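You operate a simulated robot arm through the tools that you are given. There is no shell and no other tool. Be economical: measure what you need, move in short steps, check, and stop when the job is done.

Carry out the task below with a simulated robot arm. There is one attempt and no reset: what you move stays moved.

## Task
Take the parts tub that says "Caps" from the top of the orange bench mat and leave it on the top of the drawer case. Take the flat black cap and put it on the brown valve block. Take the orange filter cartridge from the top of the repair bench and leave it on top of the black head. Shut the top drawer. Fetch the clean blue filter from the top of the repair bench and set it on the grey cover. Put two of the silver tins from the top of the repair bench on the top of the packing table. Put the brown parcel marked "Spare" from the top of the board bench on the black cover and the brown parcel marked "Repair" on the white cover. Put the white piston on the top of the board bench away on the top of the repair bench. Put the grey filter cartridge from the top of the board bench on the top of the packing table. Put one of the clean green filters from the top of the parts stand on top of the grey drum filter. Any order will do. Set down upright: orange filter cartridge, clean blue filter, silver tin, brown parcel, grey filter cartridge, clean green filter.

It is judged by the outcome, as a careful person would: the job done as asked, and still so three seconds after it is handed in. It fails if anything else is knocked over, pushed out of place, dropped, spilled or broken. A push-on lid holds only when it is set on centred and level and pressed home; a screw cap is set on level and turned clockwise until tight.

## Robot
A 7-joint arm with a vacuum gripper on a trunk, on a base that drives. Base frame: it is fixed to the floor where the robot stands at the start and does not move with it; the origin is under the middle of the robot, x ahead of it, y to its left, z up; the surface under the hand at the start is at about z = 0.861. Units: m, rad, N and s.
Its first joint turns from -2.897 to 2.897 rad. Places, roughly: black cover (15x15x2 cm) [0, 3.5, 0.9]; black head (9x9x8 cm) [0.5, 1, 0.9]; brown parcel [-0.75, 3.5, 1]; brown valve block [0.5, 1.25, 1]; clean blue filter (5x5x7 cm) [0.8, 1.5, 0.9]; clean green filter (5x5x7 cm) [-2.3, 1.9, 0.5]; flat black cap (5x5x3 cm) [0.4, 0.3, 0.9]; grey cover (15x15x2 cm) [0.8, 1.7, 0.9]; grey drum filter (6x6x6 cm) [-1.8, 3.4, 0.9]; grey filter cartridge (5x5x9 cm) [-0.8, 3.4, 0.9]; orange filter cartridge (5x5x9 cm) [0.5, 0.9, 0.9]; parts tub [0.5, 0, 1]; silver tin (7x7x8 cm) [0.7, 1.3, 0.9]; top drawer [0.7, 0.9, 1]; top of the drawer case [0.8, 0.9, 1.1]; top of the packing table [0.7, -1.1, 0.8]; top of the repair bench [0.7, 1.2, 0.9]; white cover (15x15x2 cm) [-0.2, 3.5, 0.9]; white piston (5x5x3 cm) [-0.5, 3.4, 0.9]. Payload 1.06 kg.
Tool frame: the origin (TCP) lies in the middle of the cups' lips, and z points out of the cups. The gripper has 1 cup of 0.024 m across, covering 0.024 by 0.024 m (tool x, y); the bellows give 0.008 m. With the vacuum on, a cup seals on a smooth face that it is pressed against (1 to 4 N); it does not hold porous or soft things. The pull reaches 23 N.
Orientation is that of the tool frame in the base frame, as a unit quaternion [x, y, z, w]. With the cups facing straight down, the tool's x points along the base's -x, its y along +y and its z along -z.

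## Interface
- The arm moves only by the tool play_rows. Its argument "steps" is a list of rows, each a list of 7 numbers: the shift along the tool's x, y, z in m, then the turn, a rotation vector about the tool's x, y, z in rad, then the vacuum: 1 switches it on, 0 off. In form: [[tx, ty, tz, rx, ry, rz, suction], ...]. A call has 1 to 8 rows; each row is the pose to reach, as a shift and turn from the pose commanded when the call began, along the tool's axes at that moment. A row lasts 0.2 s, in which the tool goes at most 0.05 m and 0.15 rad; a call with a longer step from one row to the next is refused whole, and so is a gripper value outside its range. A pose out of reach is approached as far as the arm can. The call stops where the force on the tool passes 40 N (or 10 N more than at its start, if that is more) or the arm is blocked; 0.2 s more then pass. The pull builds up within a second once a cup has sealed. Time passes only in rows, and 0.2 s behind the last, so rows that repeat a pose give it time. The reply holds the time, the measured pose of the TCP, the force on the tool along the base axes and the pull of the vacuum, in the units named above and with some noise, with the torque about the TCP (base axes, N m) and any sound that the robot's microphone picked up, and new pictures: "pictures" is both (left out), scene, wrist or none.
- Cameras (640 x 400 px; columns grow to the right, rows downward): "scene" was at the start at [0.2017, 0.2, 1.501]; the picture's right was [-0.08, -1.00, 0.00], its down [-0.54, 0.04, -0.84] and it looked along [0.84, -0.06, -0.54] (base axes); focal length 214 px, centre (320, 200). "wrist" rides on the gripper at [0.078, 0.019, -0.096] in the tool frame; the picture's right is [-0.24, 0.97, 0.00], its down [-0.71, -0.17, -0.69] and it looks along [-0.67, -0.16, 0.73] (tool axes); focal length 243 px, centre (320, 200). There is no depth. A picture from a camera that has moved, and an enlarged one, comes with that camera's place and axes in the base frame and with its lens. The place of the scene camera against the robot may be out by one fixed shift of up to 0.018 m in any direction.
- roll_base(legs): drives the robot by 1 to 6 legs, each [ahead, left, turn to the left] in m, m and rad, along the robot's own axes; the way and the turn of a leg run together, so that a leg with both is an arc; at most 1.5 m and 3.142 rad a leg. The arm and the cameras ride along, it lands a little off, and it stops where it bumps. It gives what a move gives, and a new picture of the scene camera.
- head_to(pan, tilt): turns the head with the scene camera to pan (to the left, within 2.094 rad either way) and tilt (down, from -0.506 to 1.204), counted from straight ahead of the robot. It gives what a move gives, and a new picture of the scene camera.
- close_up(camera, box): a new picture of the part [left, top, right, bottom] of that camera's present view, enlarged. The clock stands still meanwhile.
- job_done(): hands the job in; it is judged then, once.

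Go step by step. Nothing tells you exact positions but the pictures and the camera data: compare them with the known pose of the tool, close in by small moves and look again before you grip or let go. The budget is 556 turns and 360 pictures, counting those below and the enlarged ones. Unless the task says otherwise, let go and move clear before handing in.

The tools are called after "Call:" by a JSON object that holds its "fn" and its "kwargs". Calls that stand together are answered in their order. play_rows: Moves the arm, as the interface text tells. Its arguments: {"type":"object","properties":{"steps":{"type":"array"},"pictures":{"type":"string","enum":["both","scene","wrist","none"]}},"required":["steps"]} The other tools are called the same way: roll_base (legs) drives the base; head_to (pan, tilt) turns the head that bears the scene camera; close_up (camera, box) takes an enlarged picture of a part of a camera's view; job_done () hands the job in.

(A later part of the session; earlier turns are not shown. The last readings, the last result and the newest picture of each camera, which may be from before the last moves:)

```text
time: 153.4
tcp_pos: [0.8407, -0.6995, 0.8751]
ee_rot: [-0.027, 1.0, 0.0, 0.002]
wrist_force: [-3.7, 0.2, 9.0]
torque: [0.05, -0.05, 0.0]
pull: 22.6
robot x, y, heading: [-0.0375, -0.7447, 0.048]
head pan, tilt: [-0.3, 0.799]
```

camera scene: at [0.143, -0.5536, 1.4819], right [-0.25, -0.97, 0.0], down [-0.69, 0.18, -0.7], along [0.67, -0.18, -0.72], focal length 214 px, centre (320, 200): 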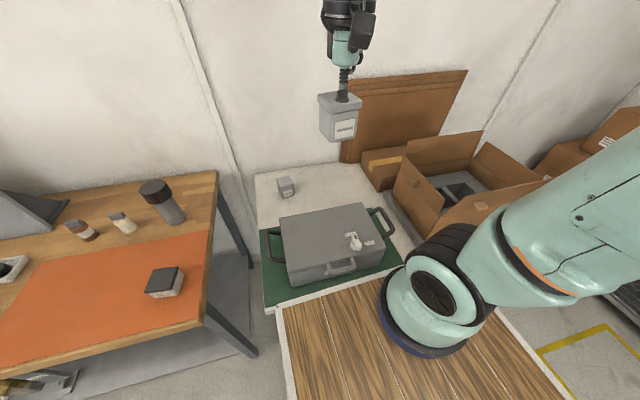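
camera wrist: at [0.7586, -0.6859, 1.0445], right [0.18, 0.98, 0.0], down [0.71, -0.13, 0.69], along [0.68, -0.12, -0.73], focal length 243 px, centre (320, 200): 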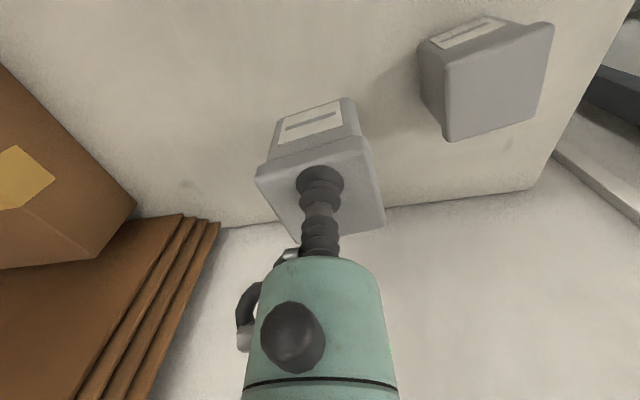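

Call:
{"fn": "play_rows", "kwargs": {"steps": [[0, 0, -0.002, 0, 0, 0, 0], [0, 0, -0.002, 0, 0, 0, 0], [0, 0, -0.002, 0, 0, 0, 0], [0, 0, -0.02, 0, 0, 0, 0], [0, 0, -0.065, 0, 0, 0, 0], [0, 0, -0.11, 0, 0, 0, 0], [0, 0, -0.155, 0, 0, 0, 0], [0, 0, -0.2, 0, 0, 0, 0]], "pictures": "wrist"}}

Call:
{"fn": "play_rows", "kwargs": {"steps": [[0.04, 0, -0.03, 0, 0, 0, 0], [0.08, 0, -0.06, 0, 0, 0, 0], [0.12, 0, -0.09, 0, 0, 0, 0], [0.16, 0, -0.12, 0, 0, 0, 0], [0.2, 0, -0.15, 0, 0, 0, 0], [0.24, 0, -0.18, 0, 0, 0, 0], [0.28, 0, -0.21, 0, 0, 0, 0], [0.32, 0, -0.24, 0, 0, 0, 0]], "pictures": "none"}}

Call:
{"fn": "roll_base", "kwargs": {"legs": [[-0.5, 0, -0.046], [0, 1.4, 0], [0, 1.3, 0], [0, 0, 1.571]]}}

Call:
{"fn": "head_to", "kwargs": {"pan": 0.2, "tilt": 0.5}}

```text
time: 155.2
tcp_pos: [0.8398, -0.6993, 1.0738]
ee_rot: [-0.026, 1.0, -0.001, -0.001]
wrist_force: [0.3, -0.1, 0.4]
torque: [0.04, 0.02, 0.04]
pull: 0.0
robot x, y, heading: [-0.0407, -0.7431, 0.041]
head pan, tilt: [-0.3, 0.799]
camera wrist: at [0.7601, -0.6852, 1.1704], right [0.18, 0.98, 0.0], down [0.72, -0.13, 0.69], along [0.67, -0.12, -0.73], focal length 243 px, centre (320, 200)
```

wrist: 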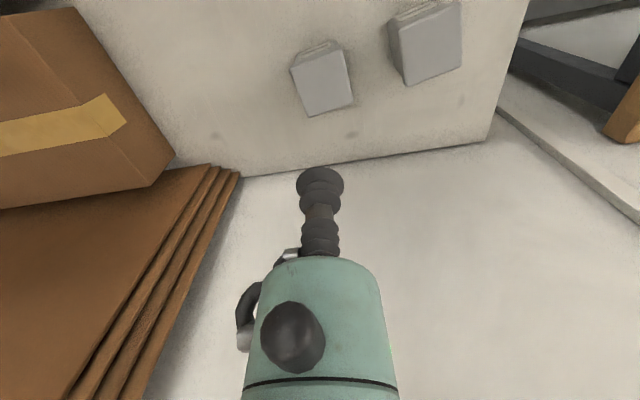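

```text
time: 157.0
tcp_pos: [0.5197, -0.7192, 1.3129]
ee_rot: [-0.028, 1.0, -0.001, 0.0]
wrist_force: [1.0, 1.8, -0.3]
torque: [-0.02, 0.02, -0.02]
pull: 0.0
robot x, y, heading: [-0.0365, -0.7466, 0.047]
head pan, tilt: [-0.3, 0.799]
```

```text
time: 163.5
tcp_pos: [0.0232, -0.0629, 1.3119]
ee_rot: [-0.062, 0.998, 0.0, 0.0]
wrist_force: [-0.3, 0.4, 0.4]
torque: [-0.02, -0.01, -0.01]
pull: 0.0
robot x, y, heading: [-0.5316, -0.1329, 0.117]
head pan, tilt: [-0.3, 0.799]
stopped in leg 2: the robot was blocked; the commanded pose is now the measured one
camera scene: at [-0.3642, 0.0741, 1.4819], right [-0.18, -0.98, 0.0], down [-0.7, 0.13, -0.7], along [0.69, -0.13, -0.72], focal length 214 px, centre (320, 200)
```

scene: 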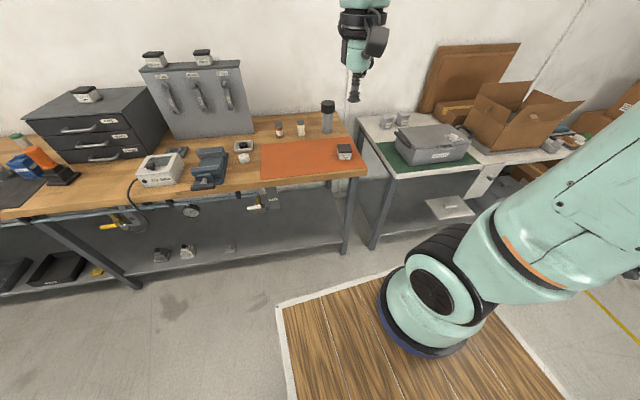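

```text
time: 164.4
tcp_pos: [0.023, -0.0629, 1.3127]
ee_rot: [-0.062, 0.998, 0.0, 0.001]
wrist_force: [0.2, 0.1, -0.1]
torque: [0.04, 0.01, 0.01]
pull: 0.1
robot x, y, heading: [-0.5313, -0.1318, 0.118]
head pan, tilt: [0.201, 0.499]
camera scene: at [-0.3571, 0.1171, 1.5078], right [0.31, -0.95, 0.0], down [-0.46, -0.15, -0.88], along [0.83, 0.27, -0.48], focal length 214 px, centre (320, 200)
```

scene: 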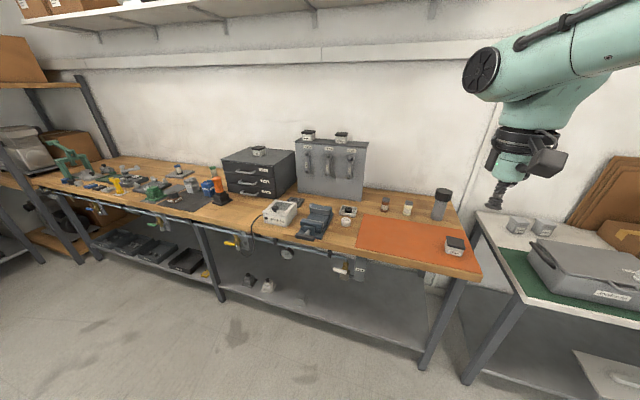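

The base bumped into something to its left at (−0.53, −0.13). I'll look left to see what it is.

Call:
{"fn": "head_to", "kwargs": {"pan": 1.5, "tilt": 0.7}}

Call:
{"fn": "head_to", "kwargs": {"pan": 2.05, "tilt": 0.3}}

```text
time: 165.9
tcp_pos: [0.0231, -0.0624, 1.3135]
ee_rot: [-0.063, 0.998, 0.0, 0.0]
wrist_force: [0.0, 0.5, 0.5]
torque: [-0.02, -0.01, 0.0]
pull: 0.0
robot x, y, heading: [-0.5294, -0.1266, 0.114]
head pan, tilt: [1.499, 0.7]
camera scene: at [-0.4473, 0.1737, 1.4902], right [1.0, 0.04, 0.0], down [0.03, -0.64, -0.77], along [-0.03, 0.76, -0.64], focal length 214 px, centre (320, 200)
```

scene: 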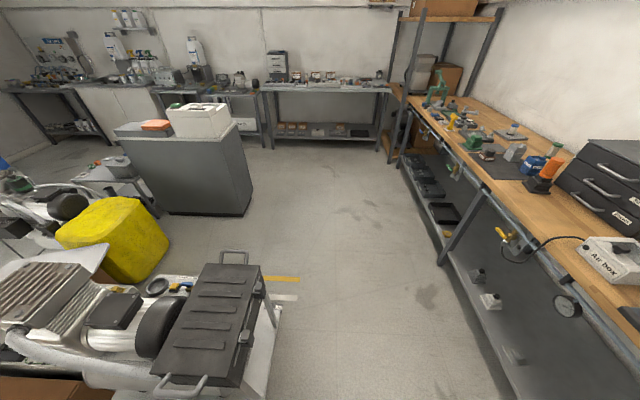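

```text
time: 166.9
tcp_pos: [0.0235, -0.0638, 1.3125]
ee_rot: [-0.063, 0.998, 0.0, 0.0]
wrist_force: [0.4, 0.0, -0.3]
torque: [-0.03, -0.02, -0.01]
pull: 0.0
robot x, y, heading: [-0.5318, -0.1281, 0.117]
head pan, tilt: [2.051, 0.3]
camera scene: at [-0.4959, 0.1661, 1.5262], right [0.83, 0.56, 0.0], down [0.17, -0.25, -0.96], along [-0.54, 0.79, -0.3], focal length 214 px, centre (320, 200)
```

scene: 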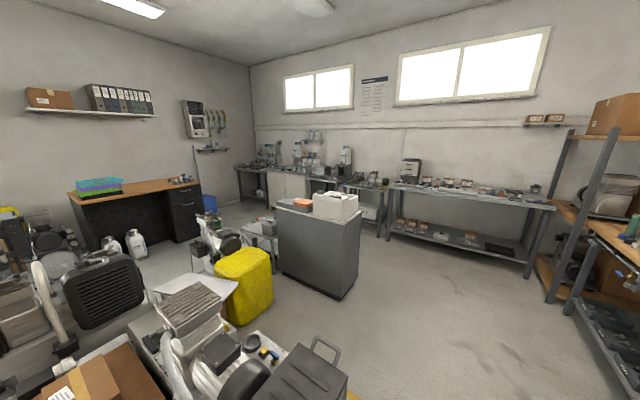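

A cart with equipment stands at the left. I'll back off, straighten, and go along the bench where the way is free.

Call:
{"fn": "roll_base", "kwargs": {"legs": [[0, -0.1, 0], [0, 0, -0.117], [0.38, 0, 0], [0, 1.3, 0], [0, 1.0, 0]]}}

```text
time: 181.3
tcp_pos: [0.4419, 2.0272, 1.3123]
ee_rot: [0.002, 1.0, 0.001, 0.001]
wrist_force: [-0.2, 0.2, -0.1]
torque: [-0.01, 0.02, 0.01]
pull: 0.1
robot x, y, heading: [-0.1137, 2.0331, -0.01]
head pan, tilt: [2.051, 0.3]
camera scene: at [-0.0432, 2.3217, 1.5263], right [0.89, 0.45, 0.0], down [0.13, -0.26, -0.96], along [-0.43, 0.85, -0.3], focal length 214 px, centre (320, 200)
```

scene: 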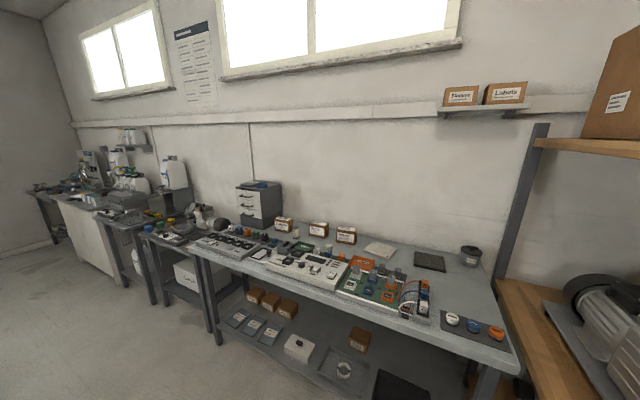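

The board bench is ahead. I'll turn to face it and roll closer.

Call:
{"fn": "roll_base", "kwargs": {"legs": [[0, 0, 1.58], [0.5, 0.25, 0]]}}

Call:
{"fn": "head_to", "kwargs": {"pan": 0.25, "tilt": 0.65}}

```text
time: 188.3
tcp_pos: [-0.3462, 3.0879, 1.3132]
ee_rot: [-0.702, 0.712, 0.0, 0.001]
wrist_force: [0.0, -0.4, 0.3]
torque: [0.0, 0.04, -0.03]
pull: 0.0
robot x, y, heading: [-0.3574, 2.5275, 1.546]
head pan, tilt: [2.051, 0.3]
camera scene: at [-0.637, 2.5904, 1.5263], right [-0.44, 0.9, 0.0], down [0.27, 0.13, -0.96], along [-0.86, -0.42, -0.3], focal length 214 px, centre (320, 200)
```

scene: 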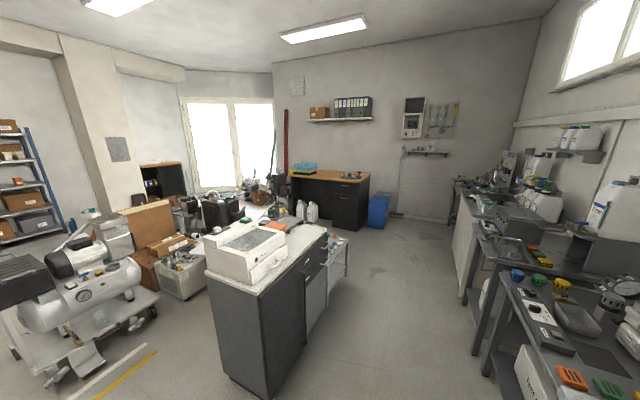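

```text
time: 190.1
tcp_pos: [-0.346, 3.0894, 1.3125]
ee_rot: [-0.702, 0.712, 0.001, 0.0]
wrist_force: [0.4, 0.0, 0.0]
torque: [0.04, 0.0, -0.03]
pull: 0.0
robot x, y, heading: [-0.3613, 2.5302, 1.548]
head pan, tilt: [0.25, 0.649]
camera scene: at [-0.5727, 2.7161, 1.4945], right [0.97, 0.22, 0.0], down [0.14, -0.59, -0.8], along [-0.18, 0.78, -0.6], focal length 214 px, centre (320, 200)
```

scene: 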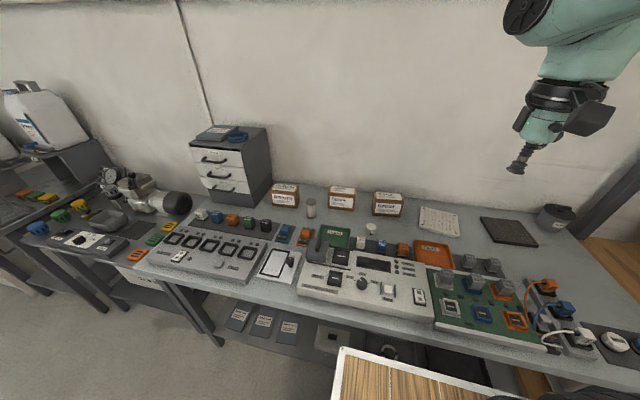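

I see three parcels, the white and black covers, and small parts. Enlarging these.

Call:
{"fn": "close_up", "kwargs": {"camera": "scene", "box": [260, 170, 420, 270]}}

Call:
{"fn": "close_up", "kwargs": {"camera": "scene", "box": [400, 190, 600, 300]}}

Call:
{"fn": "close_up", "kwargs": {"camera": "scene", "box": [20, 160, 260, 310]}}

```text
4.00 times, centred on (340, 220) of scene
camera zoom: at [-0.5727, 2.7161, 1.4945], right [0.97, 0.22, 0.0], down [0.14, -0.59, -0.8], along [-0.18, 0.78, -0.6], focal length 858 px, centre (240, 120)
```

zoom: 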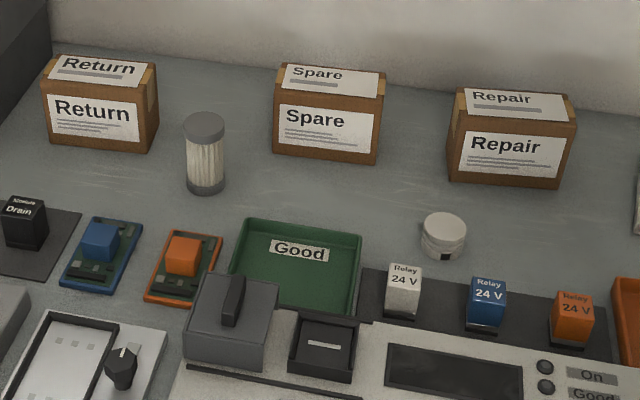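

```text
3.20 times, centred on (500, 245) of scene
camera zoom: at [-0.5727, 2.7161, 1.4945], right [0.97, 0.22, 0.0], down [0.14, -0.59, -0.8], along [-0.18, 0.78, -0.6], focal length 686 px, centre (-256, 56)
```

zoom: 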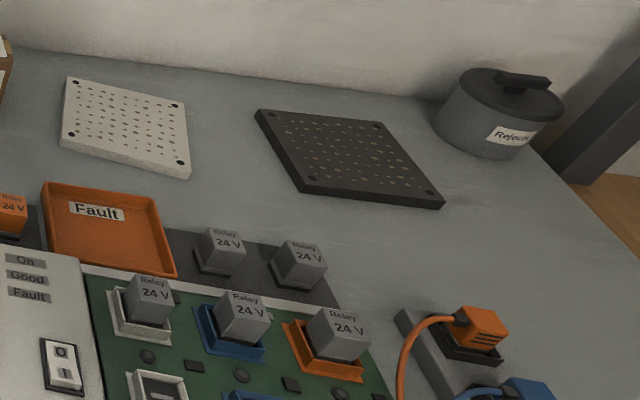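

```text
2.67 times, centred on (140, 235) of scene
camera zoom: at [-0.5727, 2.7161, 1.4945], right [0.97, 0.22, 0.0], down [0.14, -0.59, -0.8], along [-0.18, 0.78, -0.6], focal length 572 px, centre (800, 107)
```

zoom: 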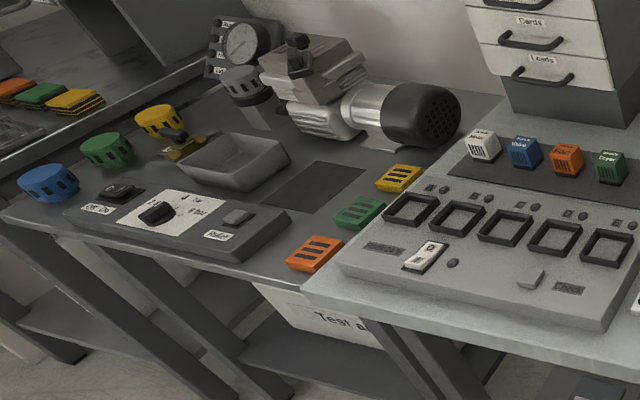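

Spare and Repair parcels, the grey cartridge and the white piston are identified. I'll roll 0.12 m closer and look at the Spare parcel with the wrist camera.

Call:
{"fn": "roll_base", "kwargs": {"legs": [[0.12, 0, 0.022]]}}

Call:
{"fn": "play_rows", "kwargs": {"steps": [[-0.02, 0.04, 0, 0, 0, 0, 0], [-0.04, 0.08, 0, 0, 0, 0, 0], [-0.06, 0.12, 0, 0, 0, 0, 0], [-0.08, 0.16, 0, 0, 0, 0, 0], [-0.1, 0.2, 0.01, 0, 0, 0, 0], [-0.12, 0.24, 0.02, 0, 0, 0, 0], [-0.14, 0.28, 0.03, 0, 0, 0, 0], [-0.18, 0.29, 0.05, 0, 0, 0, 0]], "pictures": "wrist"}}

```text
time: 191.4
tcp_pos: [-0.3573, 3.2093, 1.3128]
ee_rot: [0.71, -0.704, 0.0, 0.0]
wrist_force: [-0.9, 0.4, -0.1]
torque: [-0.02, 0.03, 0.02]
pull: 0.1
robot x, y, heading: [-0.3554, 2.6512, 1.565]
head pan, tilt: [0.25, 0.649]
camera scene: at [-0.5752, 2.8323, 1.4945], right [0.97, 0.25, 0.0], down [0.15, -0.59, -0.8], along [-0.2, 0.77, -0.6], focal length 214 px, centre (320, 200)
```

scene: 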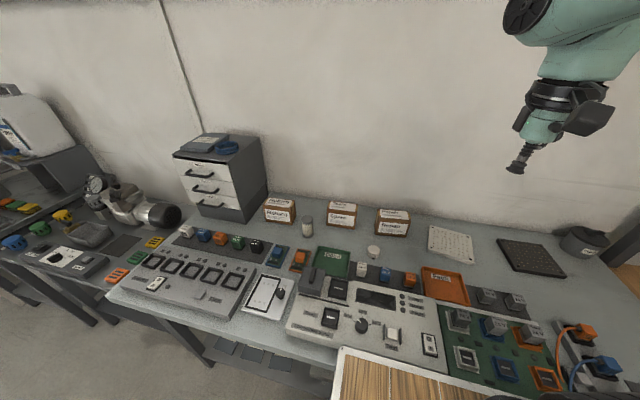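

```text
time: 193.2
tcp_pos: [-0.6489, 3.3866, 1.2621]
ee_rot: [0.71, -0.705, -0.001, -0.001]
wrist_force: [-0.4, -0.2, 1.4]
torque: [0.0, -0.01, -0.01]
pull: 0.1
robot x, y, heading: [-0.3563, 2.65, 1.567]
head pan, tilt: [0.25, 0.649]
camera wrist: at [-0.668, 3.3082, 1.3582], right [-0.97, 0.23, 0.0], down [0.17, 0.71, 0.69], along [0.16, 0.67, -0.73], focal length 243 px, centre (320, 200)
```

wrist: 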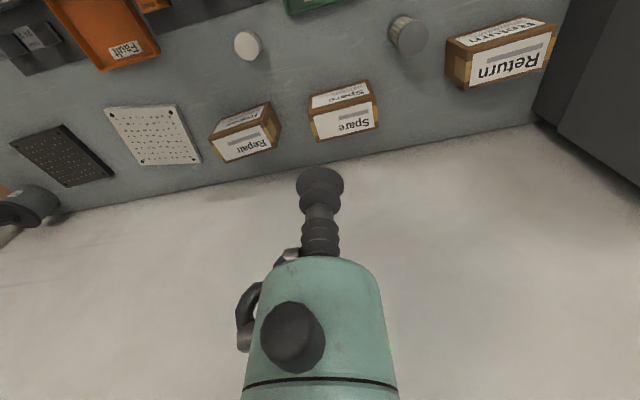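

The Spare parcel's top label is near (−0.667, 3.505), at z ≈ 0.956. Moving over it.

Call:
{"fn": "play_rows", "kwargs": {"steps": [[-0.04, 0.006, 0, 0, 0, 0, 0], [-0.08, 0.012, 0.02, 0, 0, 0, 0], [-0.11, 0.018, 0.06, 0, 0, 0, 0], [-0.115, 0.018, 0.105, 0, 0, 0, 0], [-0.115, 0.018, 0.15, 0, 0, 0, 0], [-0.115, 0.018, 0.195, 0, 0, 0, 0], [-0.115, 0.018, 0.23, 0, 0, 0, 0]], "pictures": "wrist"}}

```text
refused: row 3 steps farther than a row can; nothing moved
```

Call:
{"fn": "play_rows", "kwargs": {"steps": [[-0.04, 0.006, 0, 0, 0, 0, 0], [-0.08, 0.012, 0.02, 0, 0, 0, 0], [-0.105, 0.018, 0.06, 0, 0, 0, 0], [-0.115, 0.018, 0.105, 0, 0, 0, 0], [-0.115, 0.018, 0.15, 0, 0, 0, 0], [-0.115, 0.018, 0.195, 0, 0, 0, 0], [-0.115, 0.018, 0.23, 0, 0, 0, 0]], "pictures": "wrist"}}

```text
time: 194.8
tcp_pos: [-0.6674, 3.5029, 1.0304]
ee_rot: [0.71, -0.705, -0.001, 0.0]
wrist_force: [0.1, 0.8, 0.8]
torque: [0.02, -0.01, 0.0]
pull: 0.1
robot x, y, heading: [-0.356, 2.6511, 1.568]
head pan, tilt: [0.25, 0.649]
camera wrist: at [-0.6871, 3.4238, 1.1263], right [-0.97, 0.23, 0.0], down [0.17, 0.71, 0.69], along [0.16, 0.67, -0.73], focal length 243 px, centre (320, 200)
```

wrist: 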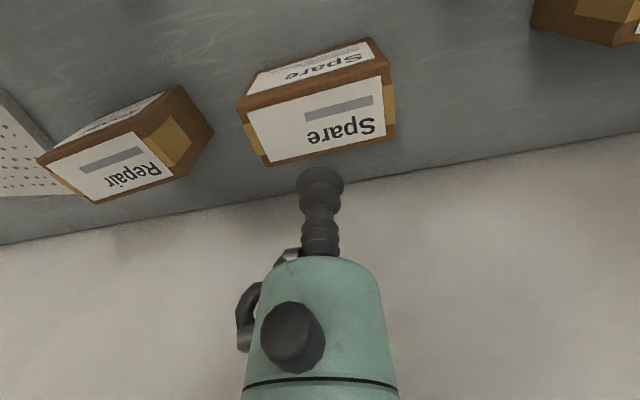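

Call:
{"fn": "play_rows", "kwargs": {"steps": [[0.004, 0, 0.03, 0, 0, 0, 0], [0.004, 0, 0.05, 0, 0, 0, 1], [0.004, 0, 0.06, 0, 0, 0, 1]], "pictures": "wrist"}}

```text
time: 195.6
tcp_pos: [-0.6667, 3.4983, 0.971]
ee_rot: [0.71, -0.705, -0.001, 0.0]
wrist_force: [0.2, -0.3, 0.3]
torque: [0.01, 0.03, -0.01]
pull: 0.2
robot x, y, heading: [-0.3566, 2.6509, 1.567]
head pan, tilt: [0.25, 0.649]
camera wrist: at [-0.6859, 3.4202, 1.0685], right [-0.97, 0.23, 0.0], down [0.17, 0.71, 0.69], along [0.16, 0.67, -0.73], focal length 243 px, centre (320, 200)
```

wrist: 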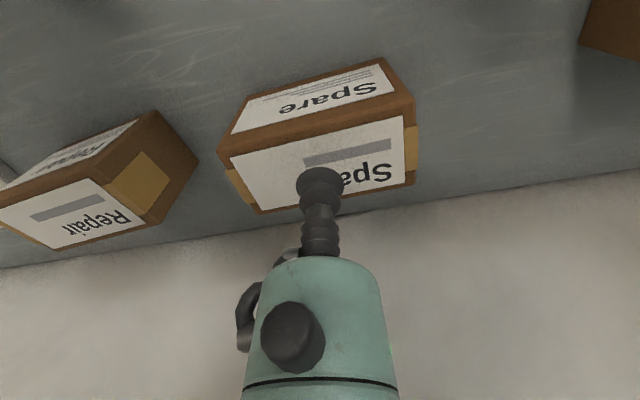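

Call:
{"fn": "play_rows", "kwargs": {"steps": [[0.003, 0, 0.005, 0, 0, 0, 1], [0.003, 0, 0.01, 0, 0, 0, 1], [0.003, 0, 0.014, 0, 0, 0, 1]], "pictures": "none"}}

```text
time: 196.4
tcp_pos: [-0.665, 3.4956, 0.958]
ee_rot: [0.709, -0.705, -0.001, -0.002]
wrist_force: [-0.1, 0.2, -0.4]
torque: [0.02, 0.02, 0.01]
pull: 0.2
robot x, y, heading: [-0.3562, 2.6501, 1.567]
head pan, tilt: [0.25, 0.649]
```

Call:
{"fn": "play_rows", "kwargs": {"steps": [[0, 0, 0.003, 0, 0, 0, 1], [0, 0, 0.006, 0, 0, 0, 1], [0, 0, 0.006, 0, 0, 0, 1]], "pictures": "none"}}

```text
time: 197.2
tcp_pos: [-0.6676, 3.4958, 0.9531]
ee_rot: [0.71, -0.704, -0.001, -0.001]
wrist_force: [0.1, 0.7, -0.2]
torque: [-0.01, -0.02, 0.0]
pull: 0.0
robot x, y, heading: [-0.3574, 2.649, 1.569]
head pan, tilt: [0.25, 0.649]
```

Call:
{"fn": "play_rows", "kwargs": {"steps": [[0, 0, 0.003, 0, 0, 0, 1], [0, 0, 0.006, 0, 0, 0, 1], [0, 0, 0.006, 0, 0, 0, 1]], "pictures": "wrist"}}

```text
time: 198.0
tcp_pos: [-0.6664, 3.4957, 0.947]
ee_rot: [0.709, -0.705, 0.0, 0.0]
wrist_force: [0.5, 0.4, -0.6]
torque: [-0.02, 0.0, 0.01]
pull: 0.1
robot x, y, heading: [-0.3565, 2.6509, 1.569]
head pan, tilt: [0.25, 0.649]
camera wrist: at [-0.6857, 3.4169, 1.0436], right [-0.97, 0.23, 0.0], down [0.17, 0.71, 0.69], along [0.16, 0.67, -0.73], focal length 243 px, centre (320, 200)
```

wrist: 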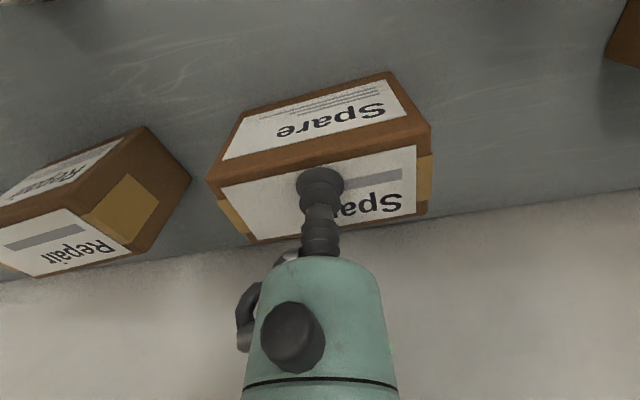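

Centred; continuing down.

Call:
{"fn": "play_rows", "kwargs": {"steps": [[0, 0, 0.003, 0, 0, 0, 1], [0, 0, 0.006, 0, 0, 0, 1], [0, 0, 0.006, 0, 0, 0, 1]], "pictures": "none"}}

```text
time: 198.8
tcp_pos: [-0.6665, 3.4953, 0.9407]
ee_rot: [0.709, -0.705, 0.0, 0.0]
wrist_force: [0.4, -0.5, 0.2]
torque: [0.01, 0.0, 0.02]
pull: 23.1
robot x, y, heading: [-0.3594, 2.6491, 1.571]
head pan, tilt: [0.25, 0.649]
```

Sealed. Lifting and carrying it right toward the black cover.

Call:
{"fn": "play_rows", "kwargs": {"steps": [[0, 0, -0.02, 0, 0, 0, 1], [0, 0, -0.06, 0, 0, 0, 1], [0, 0, -0.105, 0, 0, 0, 1], [0, 0, -0.15, 0, 0, 0, 1], [0, 0, -0.19, 0, 0, 0, 1], [0, -0.04, -0.2, 0, 0, 0, 1], [0, -0.085, -0.2, 0, 0, 0, 1], [0, -0.13, -0.2, 0, 0, 0, 1]], "pictures": "none"}}

Call:
{"fn": "play_rows", "kwargs": {"steps": [[0, -0.048, 0, 0, 0, 0, 1], [0, -0.096, 0, 0, 0, 0, 1], [0, -0.144, 0, 0, 0, 0, 1], [0, -0.192, 0, 0, 0, 0, 1], [0, -0.24, 0, 0, 0, 0, 1], [0.01, -0.288, 0, 0, 0, 0, 1], [0.02, -0.336, 0, 0, 0, 0, 1], [0.03, -0.38, 0, 0, 0, 0, 1]], "pictures": "wrist"}}

```text
time: 200.6
tcp_pos: [-0.5382, 3.4956, 1.1408]
ee_rot: [0.71, -0.704, -0.001, -0.001]
wrist_force: [-0.7, 0.2, -3.4]
torque: [-0.05, -0.01, 0.0]
pull: 22.8
robot x, y, heading: [-0.3564, 2.6518, 1.568]
head pan, tilt: [0.25, 0.649]
```

```text
time: 202.4
tcp_pos: [-0.1594, 3.4697, 1.1408]
ee_rot: [0.71, -0.705, -0.001, 0.0]
wrist_force: [-0.2, 0.6, -2.1]
torque: [-0.09, 0.01, 0.06]
pull: 23.2
robot x, y, heading: [-0.3564, 2.6525, 1.57]
head pan, tilt: [0.25, 0.649]
camera wrist: at [-0.1785, 3.3906, 1.2368], right [-0.97, 0.23, 0.0], down [0.16, 0.71, 0.69], along [0.16, 0.67, -0.73], focal length 243 px, centre (320, 200)
```

wrist: 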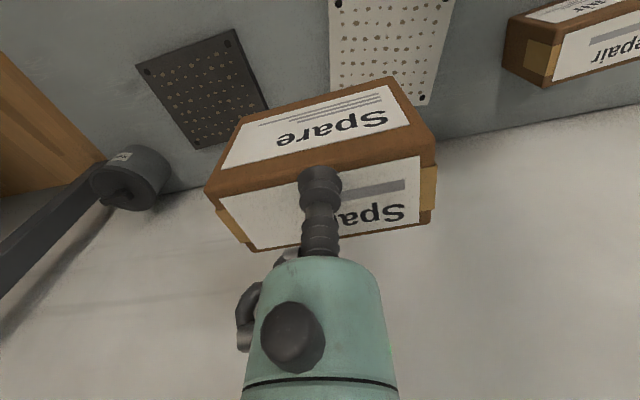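

Call:
{"fn": "play_rows", "kwargs": {"steps": [[0, -0.042, 0, 0, 0, 0, 1], [0, -0.084, 0, 0, 0, 0, 1], [0, -0.126, 0, 0, 0, 0, 1], [0, -0.167, 0, 0, 0, 0, 1], [0, -0.167, 0.04, 0, 0, 0, 1], [0, -0.167, 0.08, 0, 0, 0, 1], [0, -0.167, 0.12, 0, 0, 0, 1]], "pictures": "wrist"}}

Call:
{"fn": "head_to", "kwargs": {"pan": -0.2, "tilt": 0.65}}

```text
time: 204.0
tcp_pos: [0.0135, 3.4709, 1.023]
ee_rot: [0.709, -0.705, -0.001, 0.0]
wrist_force: [0.0, -0.7, -1.6]
torque: [-0.01, -0.02, 0.02]
pull: 22.4
robot x, y, heading: [-0.3574, 2.6493, 1.566]
head pan, tilt: [0.25, 0.649]
camera wrist: at [-0.0063, 3.3911, 1.1191], right [-0.97, 0.23, 0.0], down [0.17, 0.71, 0.69], along [0.16, 0.67, -0.73], focal length 243 px, centre (320, 200)
```

wrist: 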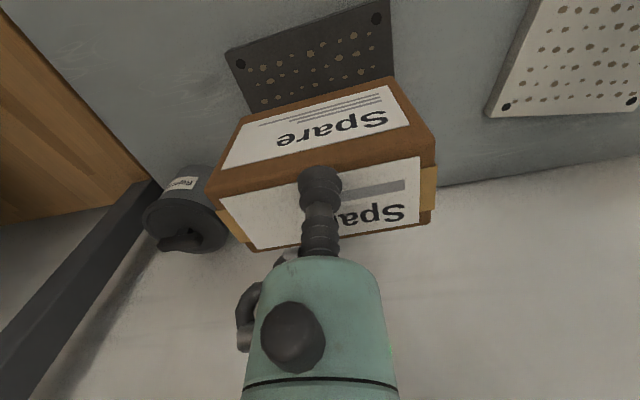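

```text
time: 204.9
tcp_pos: [0.0133, 3.4701, 1.0229]
ee_rot: [0.71, -0.704, -0.001, -0.001]
wrist_force: [0.1, 0.6, -2.5]
torque: [-0.05, 0.0, -0.03]
pull: 22.5
robot x, y, heading: [-0.3556, 2.6506, 1.564]
head pan, tilt: [-0.201, 0.649]
camera scene: at [-0.5364, 2.8332, 1.4945], right [0.98, -0.2, 0.0], down [-0.12, -0.59, -0.8], along [0.16, 0.78, -0.6], focal length 214 px, centre (320, 200)
```

scene: 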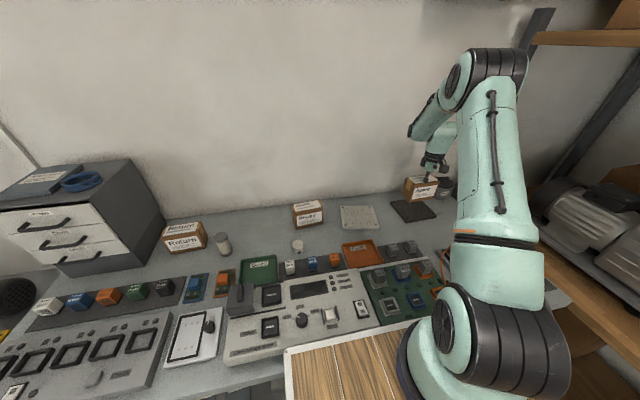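

Call:
{"fn": "play_rows", "kwargs": {"steps": [[-0.008, 0, 0.02, 0, 0, 0, 1], [-0.015, 0, 0.04, 0, 0, 0, 1], [-0.015, 0, 0.05, 0, 0, 0, 1]], "pictures": "wrist"}}

Call:
{"fn": "close_up", "kwargs": {"camera": "scene", "box": [380, 160, 460, 230]}}

```text
time: 205.7
tcp_pos: [0.0108, 3.4864, 0.9713]
ee_rot: [0.71, -0.704, -0.001, 0.0]
wrist_force: [0.0, 0.5, -3.5]
torque: [-0.06, 0.02, -0.01]
pull: 23.0
robot x, y, heading: [-0.3561, 2.6532, 1.572]
head pan, tilt: [-0.201, 0.649]
camera wrist: at [-0.008, 3.4071, 1.068], right [-0.97, 0.23, 0.0], down [0.17, 0.71, 0.69], along [0.16, 0.67, -0.73], focal length 243 px, centre (320, 200)
```

wrist: 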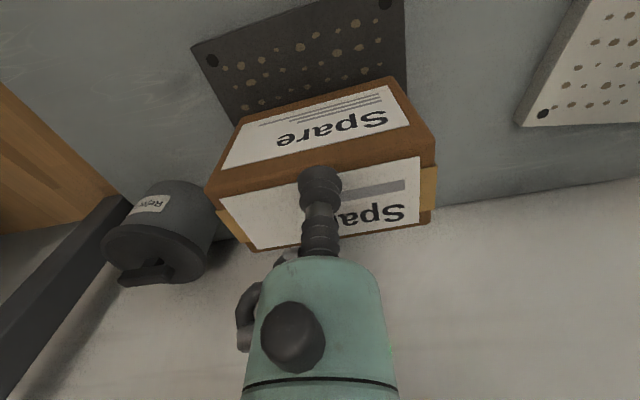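

```text
5.71 times, centred on (420, 195) of scene
camera zoom: at [-0.5364, 2.8331, 1.4945], right [0.98, -0.2, 0.0], down [-0.12, -0.59, -0.8], along [0.16, 0.78, -0.6], focal length 1226 px, centre (-251, 229)
```

zoom: 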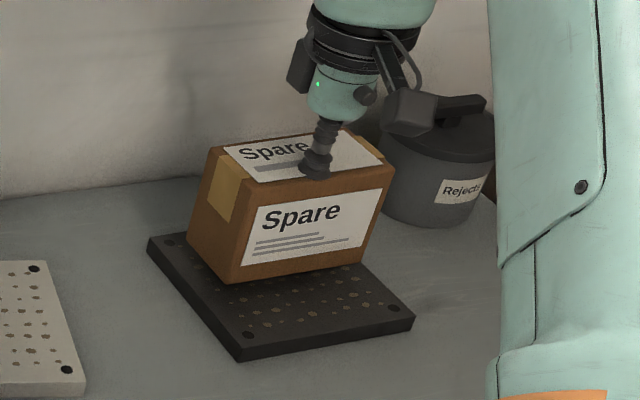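

Call:
{"fn": "play_rows", "kwargs": {"steps": [[0, -0.004, 0.003, 0, 0, 0, 1], [0, -0.004, 0.006, 0, 0, 0, 1]], "pictures": "none"}}

```text
time: 206.3
tcp_pos: [0.0155, 3.4868, 0.9654]
ee_rot: [0.71, -0.705, -0.001, 0.0]
wrist_force: [-0.3, 0.3, -2.6]
torque: [-0.02, 0.01, 0.0]
pull: 22.9
robot x, y, heading: [-0.3558, 2.6472, 1.572]
head pan, tilt: [-0.201, 0.649]
```

Call:
{"fn": "play_rows", "kwargs": {"steps": [[0, 0, 0.002, 0, 0, 0, 1], [0, 0, 0.004, 0, 0, 0, 1]], "pictures": "none"}}

```text
time: 206.9
tcp_pos: [0.0152, 3.4865, 0.96]
ee_rot: [0.71, -0.704, 0.0, 0.0]
wrist_force: [0.2, 0.4, -2.0]
torque: [-0.03, 0.02, 0.0]
pull: 23.1
robot x, y, heading: [-0.3555, 2.6498, 1.573]
head pan, tilt: [-0.201, 0.649]
```

Call:
{"fn": "play_rows", "kwargs": {"steps": [[0, 0, 0.002, 0, 0, 0, 1], [0, 0, 0.004, 0, 0, 0, 1]], "pictures": "none"}}

```text
time: 207.5
tcp_pos: [0.0148, 3.4871, 0.9575]
ee_rot: [0.709, -0.705, -0.001, 0.0]
wrist_force: [-1.0, 0.0, -1.3]
torque: [-0.03, 0.0, 0.0]
pull: 23.3
robot x, y, heading: [-0.3554, 2.6496, 1.566]
head pan, tilt: [-0.201, 0.649]
```

Call:
{"fn": "play_rows", "kwargs": {"steps": [[0, 0, 0.002, 0, 0, 0, 1], [0, 0, 0.004, 0, 0, 0, 1]], "pictures": "none"}}

```text
time: 208.1
tcp_pos: [0.0152, 3.4865, 0.9554]
ee_rot: [0.71, -0.704, 0.0, -0.002]
wrist_force: [-1.0, -1.2, 15.4]
torque: [0.01, 0.02, -0.03]
pull: 22.8
robot x, y, heading: [-0.3558, 2.6507, 1.573]
head pan, tilt: [-0.201, 0.649]
```

Seated. Release and rise.

Call:
{"fn": "play_rows", "kwargs": {"steps": [[0, 0, -0.002, 0, 0, 0, 0], [0, 0, -0.002, 0, 0, 0, 0], [0, 0, -0.002, 0, 0, 0, 0], [0, 0, -0.01, 0, 0, 0, 0], [0, 0, -0.05, 0, 0, 0, 0], [0, 0, -0.1, 0, 0, 0, 0], [0, 0, -0.15, 0, 0, 0, 0], [0, 0.03, -0.17, 0, 0, 0, 0]], "pictures": "wrist"}}

Call:
{"fn": "play_rows", "kwargs": {"steps": [[0, 0.048, 0, 0, 0, 0, 0], [0, 0.096, 0, 0, 0, 0, 0], [0, 0.144, 0, 0, 0, 0, 0], [0, 0.192, 0, 0, 0, 0, 0], [0, 0.24, 0, 0, 0, 0, 0], [0, 0.288, 0, 0, 0, 0, 0], [0, 0.336, 0, 0, 0, 0, 0], [0, 0.38, 0, 0, 0, 0, 0]], "pictures": "none"}}

Call:
{"fn": "play_rows", "kwargs": {"steps": [[0, 0.03, 0, 0, 0, 0, 0], [0, 0.06, 0, 0, 0, 0, 0]], "pictures": "wrist"}}

```text
time: 209.9
tcp_pos: [-0.0148, 3.4858, 1.121]
ee_rot: [0.709, -0.705, 0.0, 0.0]
wrist_force: [0.0, -0.7, 0.8]
torque: [0.02, 0.01, 0.0]
pull: 0.0
robot x, y, heading: [-0.3561, 2.6465, 1.571]
head pan, tilt: [-0.201, 0.649]
camera wrist: at [-0.0343, 3.4073, 1.2171], right [-0.97, 0.23, 0.0], down [0.17, 0.71, 0.68], along [0.16, 0.67, -0.73], focal length 243 px, centre (320, 200)
```

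wrist: 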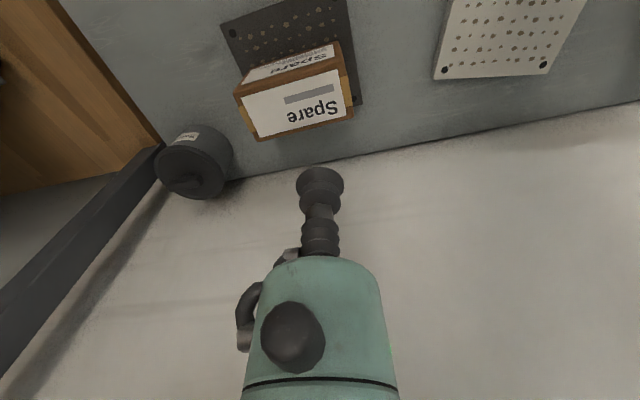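

```text
time: 211.7
tcp_pos: [-0.3956, 3.4825, 1.1229]
ee_rot: [0.709, -0.705, 0.0, -0.001]
wrist_force: [0.3, 0.3, -0.4]
torque: [0.05, -0.01, -0.02]
pull: 0.0
robot x, y, heading: [-0.3591, 2.6521, 1.571]
head pan, tilt: [-0.201, 0.649]
```

```text
time: 212.3
tcp_pos: [-0.4554, 3.4813, 1.123]
ee_rot: [0.709, -0.705, 0.0, 0.0]
wrist_force: [0.7, -0.1, -0.1]
torque: [0.01, 0.0, 0.01]
pull: 0.0
robot x, y, heading: [-0.3587, 2.6531, 1.573]
head pan, tilt: [-0.201, 0.649]
camera wrist: at [-0.4752, 3.4034, 1.2195], right [-0.97, 0.23, 0.0], down [0.17, 0.71, 0.69], along [0.16, 0.67, -0.73], focal length 243 px, centre (320, 200)
```

wrist: 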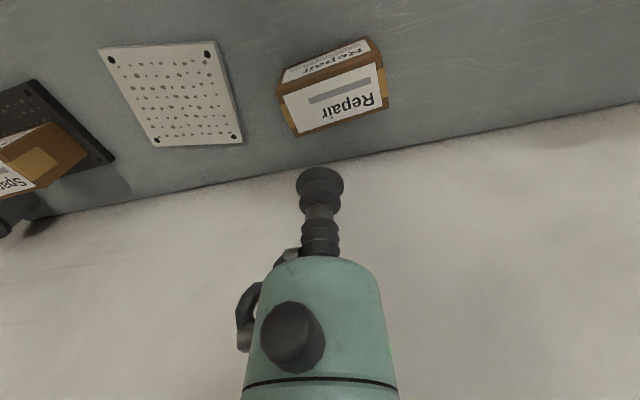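

The Repair parcel's top is near (−0.467, 3.511). Lowering over it.

Call:
{"fn": "play_rows", "kwargs": {"steps": [[-0.02, 0.008, 0.03, 0, 0, 0, 0], [-0.028, 0.012, 0.07, 0, 0, 0, 0], [-0.028, 0.012, 0.11, 0, 0, 0, 0], [-0.028, 0.012, 0.15, 0, 0, 0, 0]], "pictures": "wrist"}}

```text
time: 213.3
tcp_pos: [-0.4669, 3.5109, 0.9733]
ee_rot: [0.71, -0.704, -0.001, -0.002]
wrist_force: [0.5, 0.2, -0.2]
torque: [-0.01, 0.0, 0.0]
pull: 0.1
robot x, y, heading: [-0.3576, 2.6482, 1.57]
head pan, tilt: [-0.201, 0.649]
camera wrist: at [-0.4858, 3.4313, 1.0702], right [-0.97, 0.23, 0.0], down [0.17, 0.71, 0.69], along [0.16, 0.67, -0.73], focal length 243 px, centre (320, 200)
```

wrist: 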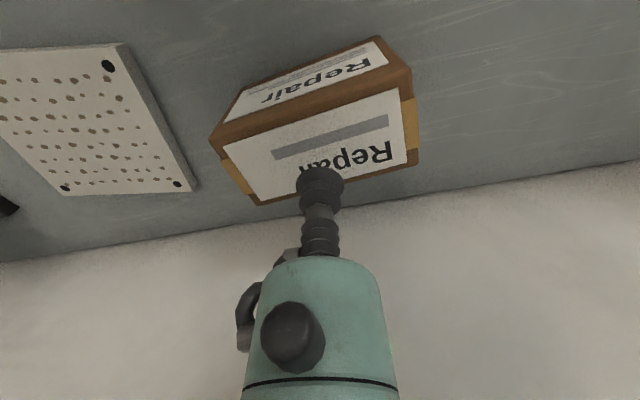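

Call:
{"fn": "play_rows", "kwargs": {"steps": [[0.007, 0.004, 0.01, 0, 0, 0, 1], [0.007, 0.004, 0.02, 0, 0, 0, 1], [0.007, 0.004, 0.027, 0, 0, 0, 1], [0.007, 0.004, 0.03, 0, 0, 0, 1], [0.007, 0.004, 0.03, 0, 0, 0, 1]], "pictures": "wrist"}}

```text
time: 214.5
tcp_pos: [-0.4716, 3.5037, 0.9433]
ee_rot: [0.71, -0.704, 0.0, 0.0]
wrist_force: [0.8, -0.5, 0.9]
torque: [-0.02, -0.01, -0.03]
pull: 0.0
robot x, y, heading: [-0.3594, 2.6506, 1.57]
head pan, tilt: [-0.201, 0.649]
camera wrist: at [-0.4906, 3.4246, 1.0402], right [-0.97, 0.23, 0.0], down [0.17, 0.71, 0.69], along [0.16, 0.67, -0.73], focal length 243 px, centre (320, 200)
```

wrist: 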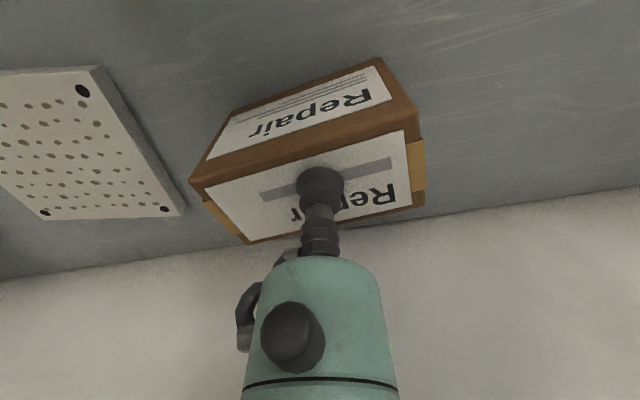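

Call:
{"fn": "play_rows", "kwargs": {"steps": [[0, 0, 0.003, 0, 0, 0, 1], [0, 0, 0.004, 0, 0, 0, 1], [0, 0, 0.004, 0, 0, 0, 1]], "pictures": "none"}}

```text
time: 215.3
tcp_pos: [-0.4709, 3.5028, 0.9396]
ee_rot: [0.709, -0.705, -0.001, -0.001]
wrist_force: [-0.8, -3.7, 7.6]
torque: [0.0, -0.01, 0.01]
pull: 23.0
robot x, y, heading: [-0.3575, 2.6531, 1.567]
head pan, tilt: [-0.201, 0.649]
```

Sealed. Lifting and carrying to the white cover near (−0.255, 3.485).

Call:
{"fn": "play_rows", "kwargs": {"steps": [[0, 0, -0.02, 0, 0, 0, 1], [0, 0, -0.06, 0, 0, 0, 1], [0, 0, -0.1, 0, 0, 0, 1], [0, -0.04, -0.12, 0, 0, 0, 1], [0.005, -0.085, -0.12, 0, 0, 0, 1], [0.01, -0.13, -0.12, 0, 0, 0, 1], [0.015, -0.175, -0.12, 0, 0, 0, 1], [0.018, -0.215, -0.12, 0, 0, 0, 1]], "pictures": "wrist"}}

Call:
{"fn": "close_up", "kwargs": {"camera": "scene", "box": [300, 150, 460, 250]}}

```text
time: 217.1
tcp_pos: [-0.2567, 3.4881, 1.0607]
ee_rot: [0.71, -0.704, 0.0, 0.0]
wrist_force: [0.1, 0.7, -2.1]
torque: [-0.05, -0.05, 0.02]
pull: 22.5
robot x, y, heading: [-0.3562, 2.6518, 1.568]
head pan, tilt: [-0.201, 0.649]
camera wrist: at [-0.2753, 3.4083, 1.1568], right [-0.97, 0.23, 0.0], down [0.17, 0.71, 0.69], along [0.16, 0.67, -0.73], focal length 243 px, centre (320, 200)
```

wrist: 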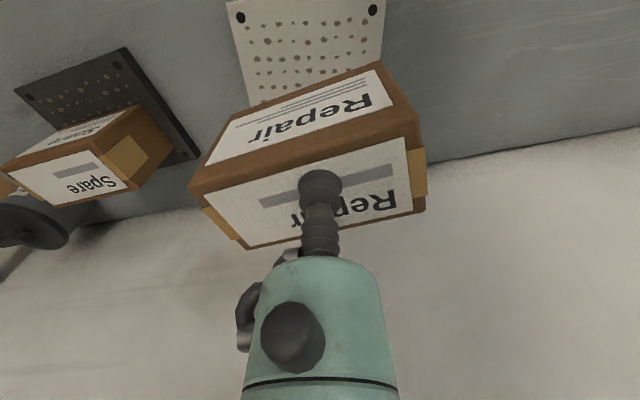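

```text
4.00 times, centred on (380, 200) of scene
camera zoom: at [-0.537, 2.8331, 1.4945], right [0.98, -0.2, 0.0], down [-0.12, -0.59, -0.8], along [0.16, 0.78, -0.6], focal length 858 px, centre (80, 200)
```

zoom: 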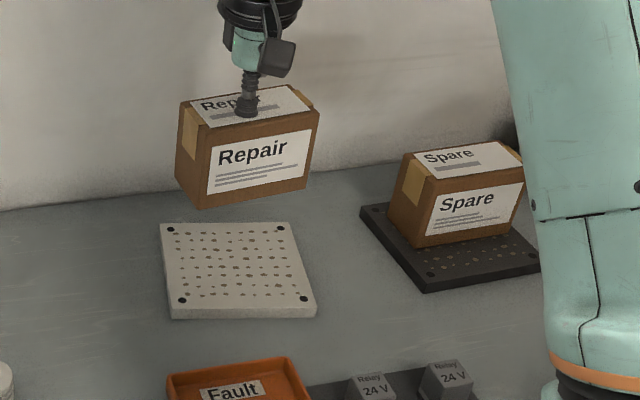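

Call:
{"fn": "play_rows", "kwargs": {"steps": [[-0.004, -0.01, 0.03, 0, 0, 0, 1], [-0.004, -0.01, 0.06, 0, 0, 0, 1], [-0.004, -0.01, 0.09, 0, 0, 0, 1], [-0.004, -0.01, 0.098, 0, 0, 0, 1]], "pictures": "none"}}

Call:
{"fn": "close_up", "kwargs": {"camera": "scene", "box": [300, 150, 460, 250]}}

```text
time: 218.1
tcp_pos: [-0.2461, 3.4912, 0.9624]
ee_rot: [0.71, -0.704, 0.0, 0.0]
wrist_force: [-0.2, -0.3, -1.8]
torque: [-0.04, -0.01, -0.03]
pull: 22.5
robot x, y, heading: [-0.3545, 2.6503, 1.567]
head pan, tilt: [-0.201, 0.649]
```

```text
4.00 times, centred on (380, 200) of scene
camera zoom: at [-0.5364, 2.8331, 1.4945], right [0.98, -0.2, 0.0], down [-0.12, -0.59, -0.8], along [0.16, 0.78, -0.6], focal length 858 px, centre (80, 200)
```

zoom: 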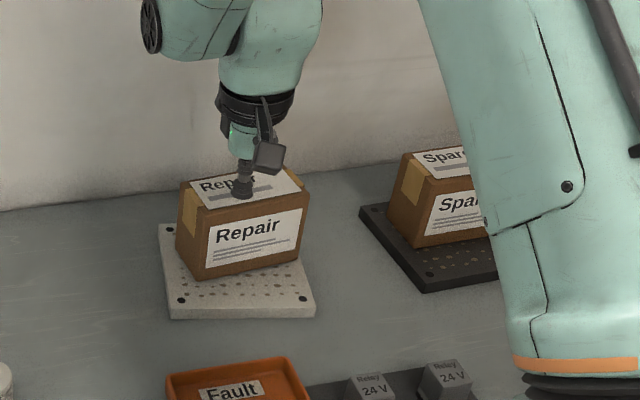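

Call:
{"fn": "play_rows", "kwargs": {"steps": [[0, 0, 0.003, 0, 0, 0, 1], [0, 0, 0.006, 0, 0, 0, 1]], "pictures": "none"}}

```text
time: 218.7
tcp_pos: [-0.2457, 3.4902, 0.9554]
ee_rot: [0.71, -0.705, 0.0, -0.001]
wrist_force: [-0.3, -2.5, 7.1]
torque: [-0.02, 0.02, -0.03]
pull: 23.8
robot x, y, heading: [-0.357, 2.6493, 1.573]
head pan, tilt: [-0.201, 0.649]
```

Seated. Release, rise, and move toward the white piston.

Call:
{"fn": "play_rows", "kwargs": {"steps": [[0, 0, -0.001, 0, 0, 0, 0], [0, 0, -0.001, 0, 0, 0, 0], [0, 0, -0.001, 0, 0, 0, 0], [0, 0, -0.01, 0, 0, 0, 0], [0, 0, -0.05, 0, 0, 0, 0], [0, 0, -0.1, 0, 0, 0, 0], [0, 0, -0.14, 0, 0, 0, 0]], "pictures": "scene"}}

Call:
{"fn": "play_rows", "kwargs": {"steps": [[0.02, 0.041, 0, 0, 0, 0, 0], [0.04, 0.082, 0, 0, 0, 0, 0], [0.06, 0.123, 0, 0, 0, 0, 0], [0.08, 0.164, 0, 0, 0, 0, 0], [0.1, 0.205, 0, 0, 0, 0, 0], [0.12, 0.246, 0, 0, 0, 0, 0], [0.135, 0.28, 0, 0, 0, 0, 0]], "pictures": "wrist"}}

```text
time: 220.3
tcp_pos: [-0.2473, 3.4876, 1.0933]
ee_rot: [0.71, -0.704, 0.001, 0.0]
wrist_force: [-0.6, 0.4, 0.6]
torque: [-0.04, 0.0, 0.03]
pull: 0.1
robot x, y, heading: [-0.3594, 2.6514, 1.568]
head pan, tilt: [-0.201, 0.649]
camera scene: at [-0.5364, 2.8335, 1.4945], right [0.98, -0.2, 0.0], down [-0.12, -0.59, -0.8], along [0.16, 0.78, -0.6], focal length 214 px, centre (320, 200)
```

scene: 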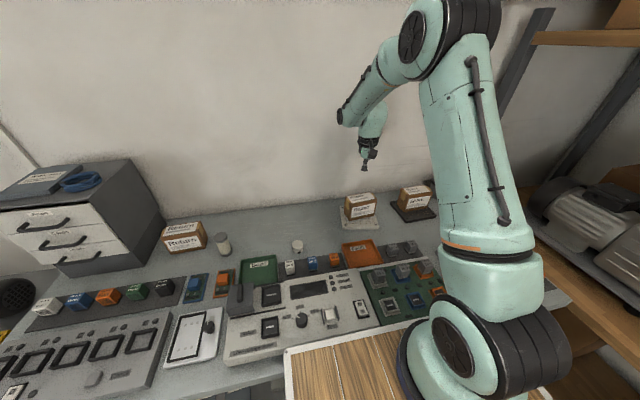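

```text
time: 221.9
tcp_pos: [-0.5258, 3.3513, 1.0951]
ee_rot: [0.71, -0.705, 0.0, 0.0]
wrist_force: [0.0, 0.2, -0.3]
torque: [-0.03, 0.03, -0.01]
pull: 0.2
robot x, y, heading: [-0.3531, 2.6496, 1.569]
head pan, tilt: [-0.201, 0.649]
camera wrist: at [-0.5452, 3.2724, 1.1915], right [-0.97, 0.23, 0.0], down [0.17, 0.71, 0.69], along [0.16, 0.67, -0.73], focal length 243 px, centre (320, 200)
```

wrist: 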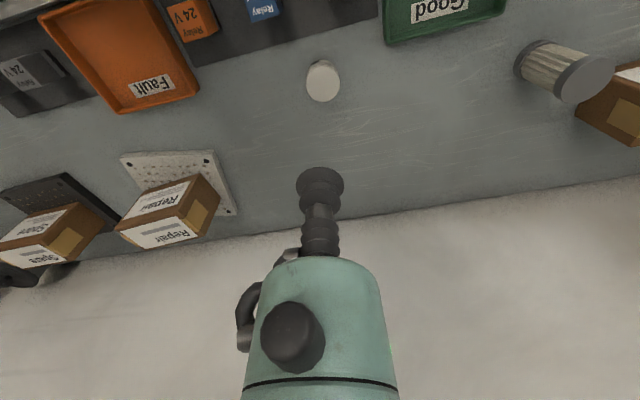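

Call:
{"fn": "play_rows", "kwargs": {"steps": [[-0.01, 0, 0.04, 0, 0, 0, 0], [-0.015, 0, 0.085, 0, 0, 0, 0], [-0.015, 0, 0.13, 0, 0, 0, 0], [-0.015, 0, 0.175, 0, 0, 0, 0]], "pictures": "wrist"}}

Call:
{"fn": "close_up", "kwargs": {"camera": "wrist", "box": [272, 90, 368, 200]}}

```text
time: 222.9
tcp_pos: [-0.5253, 3.3674, 0.9194]
ee_rot: [0.709, -0.705, 0.0, 0.0]
wrist_force: [0.8, 0.1, -0.3]
torque: [0.01, 0.03, 0.02]
pull: 0.1
robot x, y, heading: [-0.3564, 2.6506, 1.57]
head pan, tilt: [-0.201, 0.649]
camera wrist: at [-0.5453, 3.2897, 1.0164], right [-0.97, 0.23, 0.0], down [0.17, 0.71, 0.69], along [0.16, 0.67, -0.73], focal length 243 px, centre (320, 200)
```

wrist: 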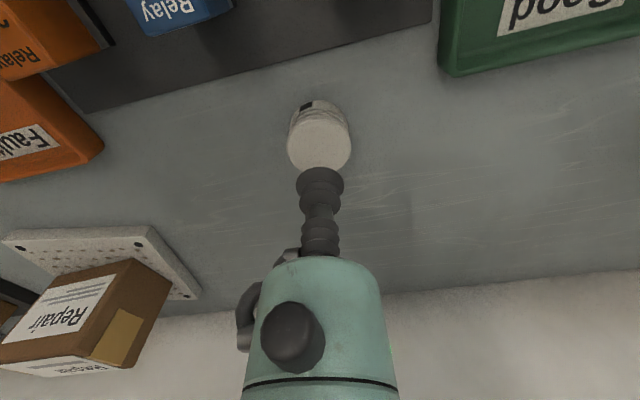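

```text
3.64 times, centred on (320, 145) of wrist
camera zoom: at [-0.5453, 3.2897, 1.0164], right [-0.97, 0.23, 0.0], down [0.17, 0.71, 0.69], along [0.16, 0.67, -0.73], focal length 882 px, centre (320, 400)
```

zoom: 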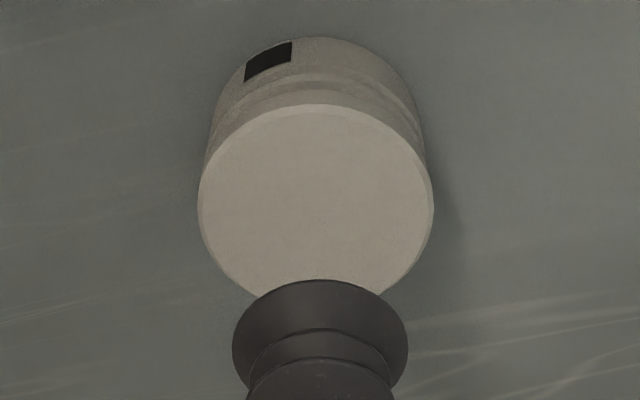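

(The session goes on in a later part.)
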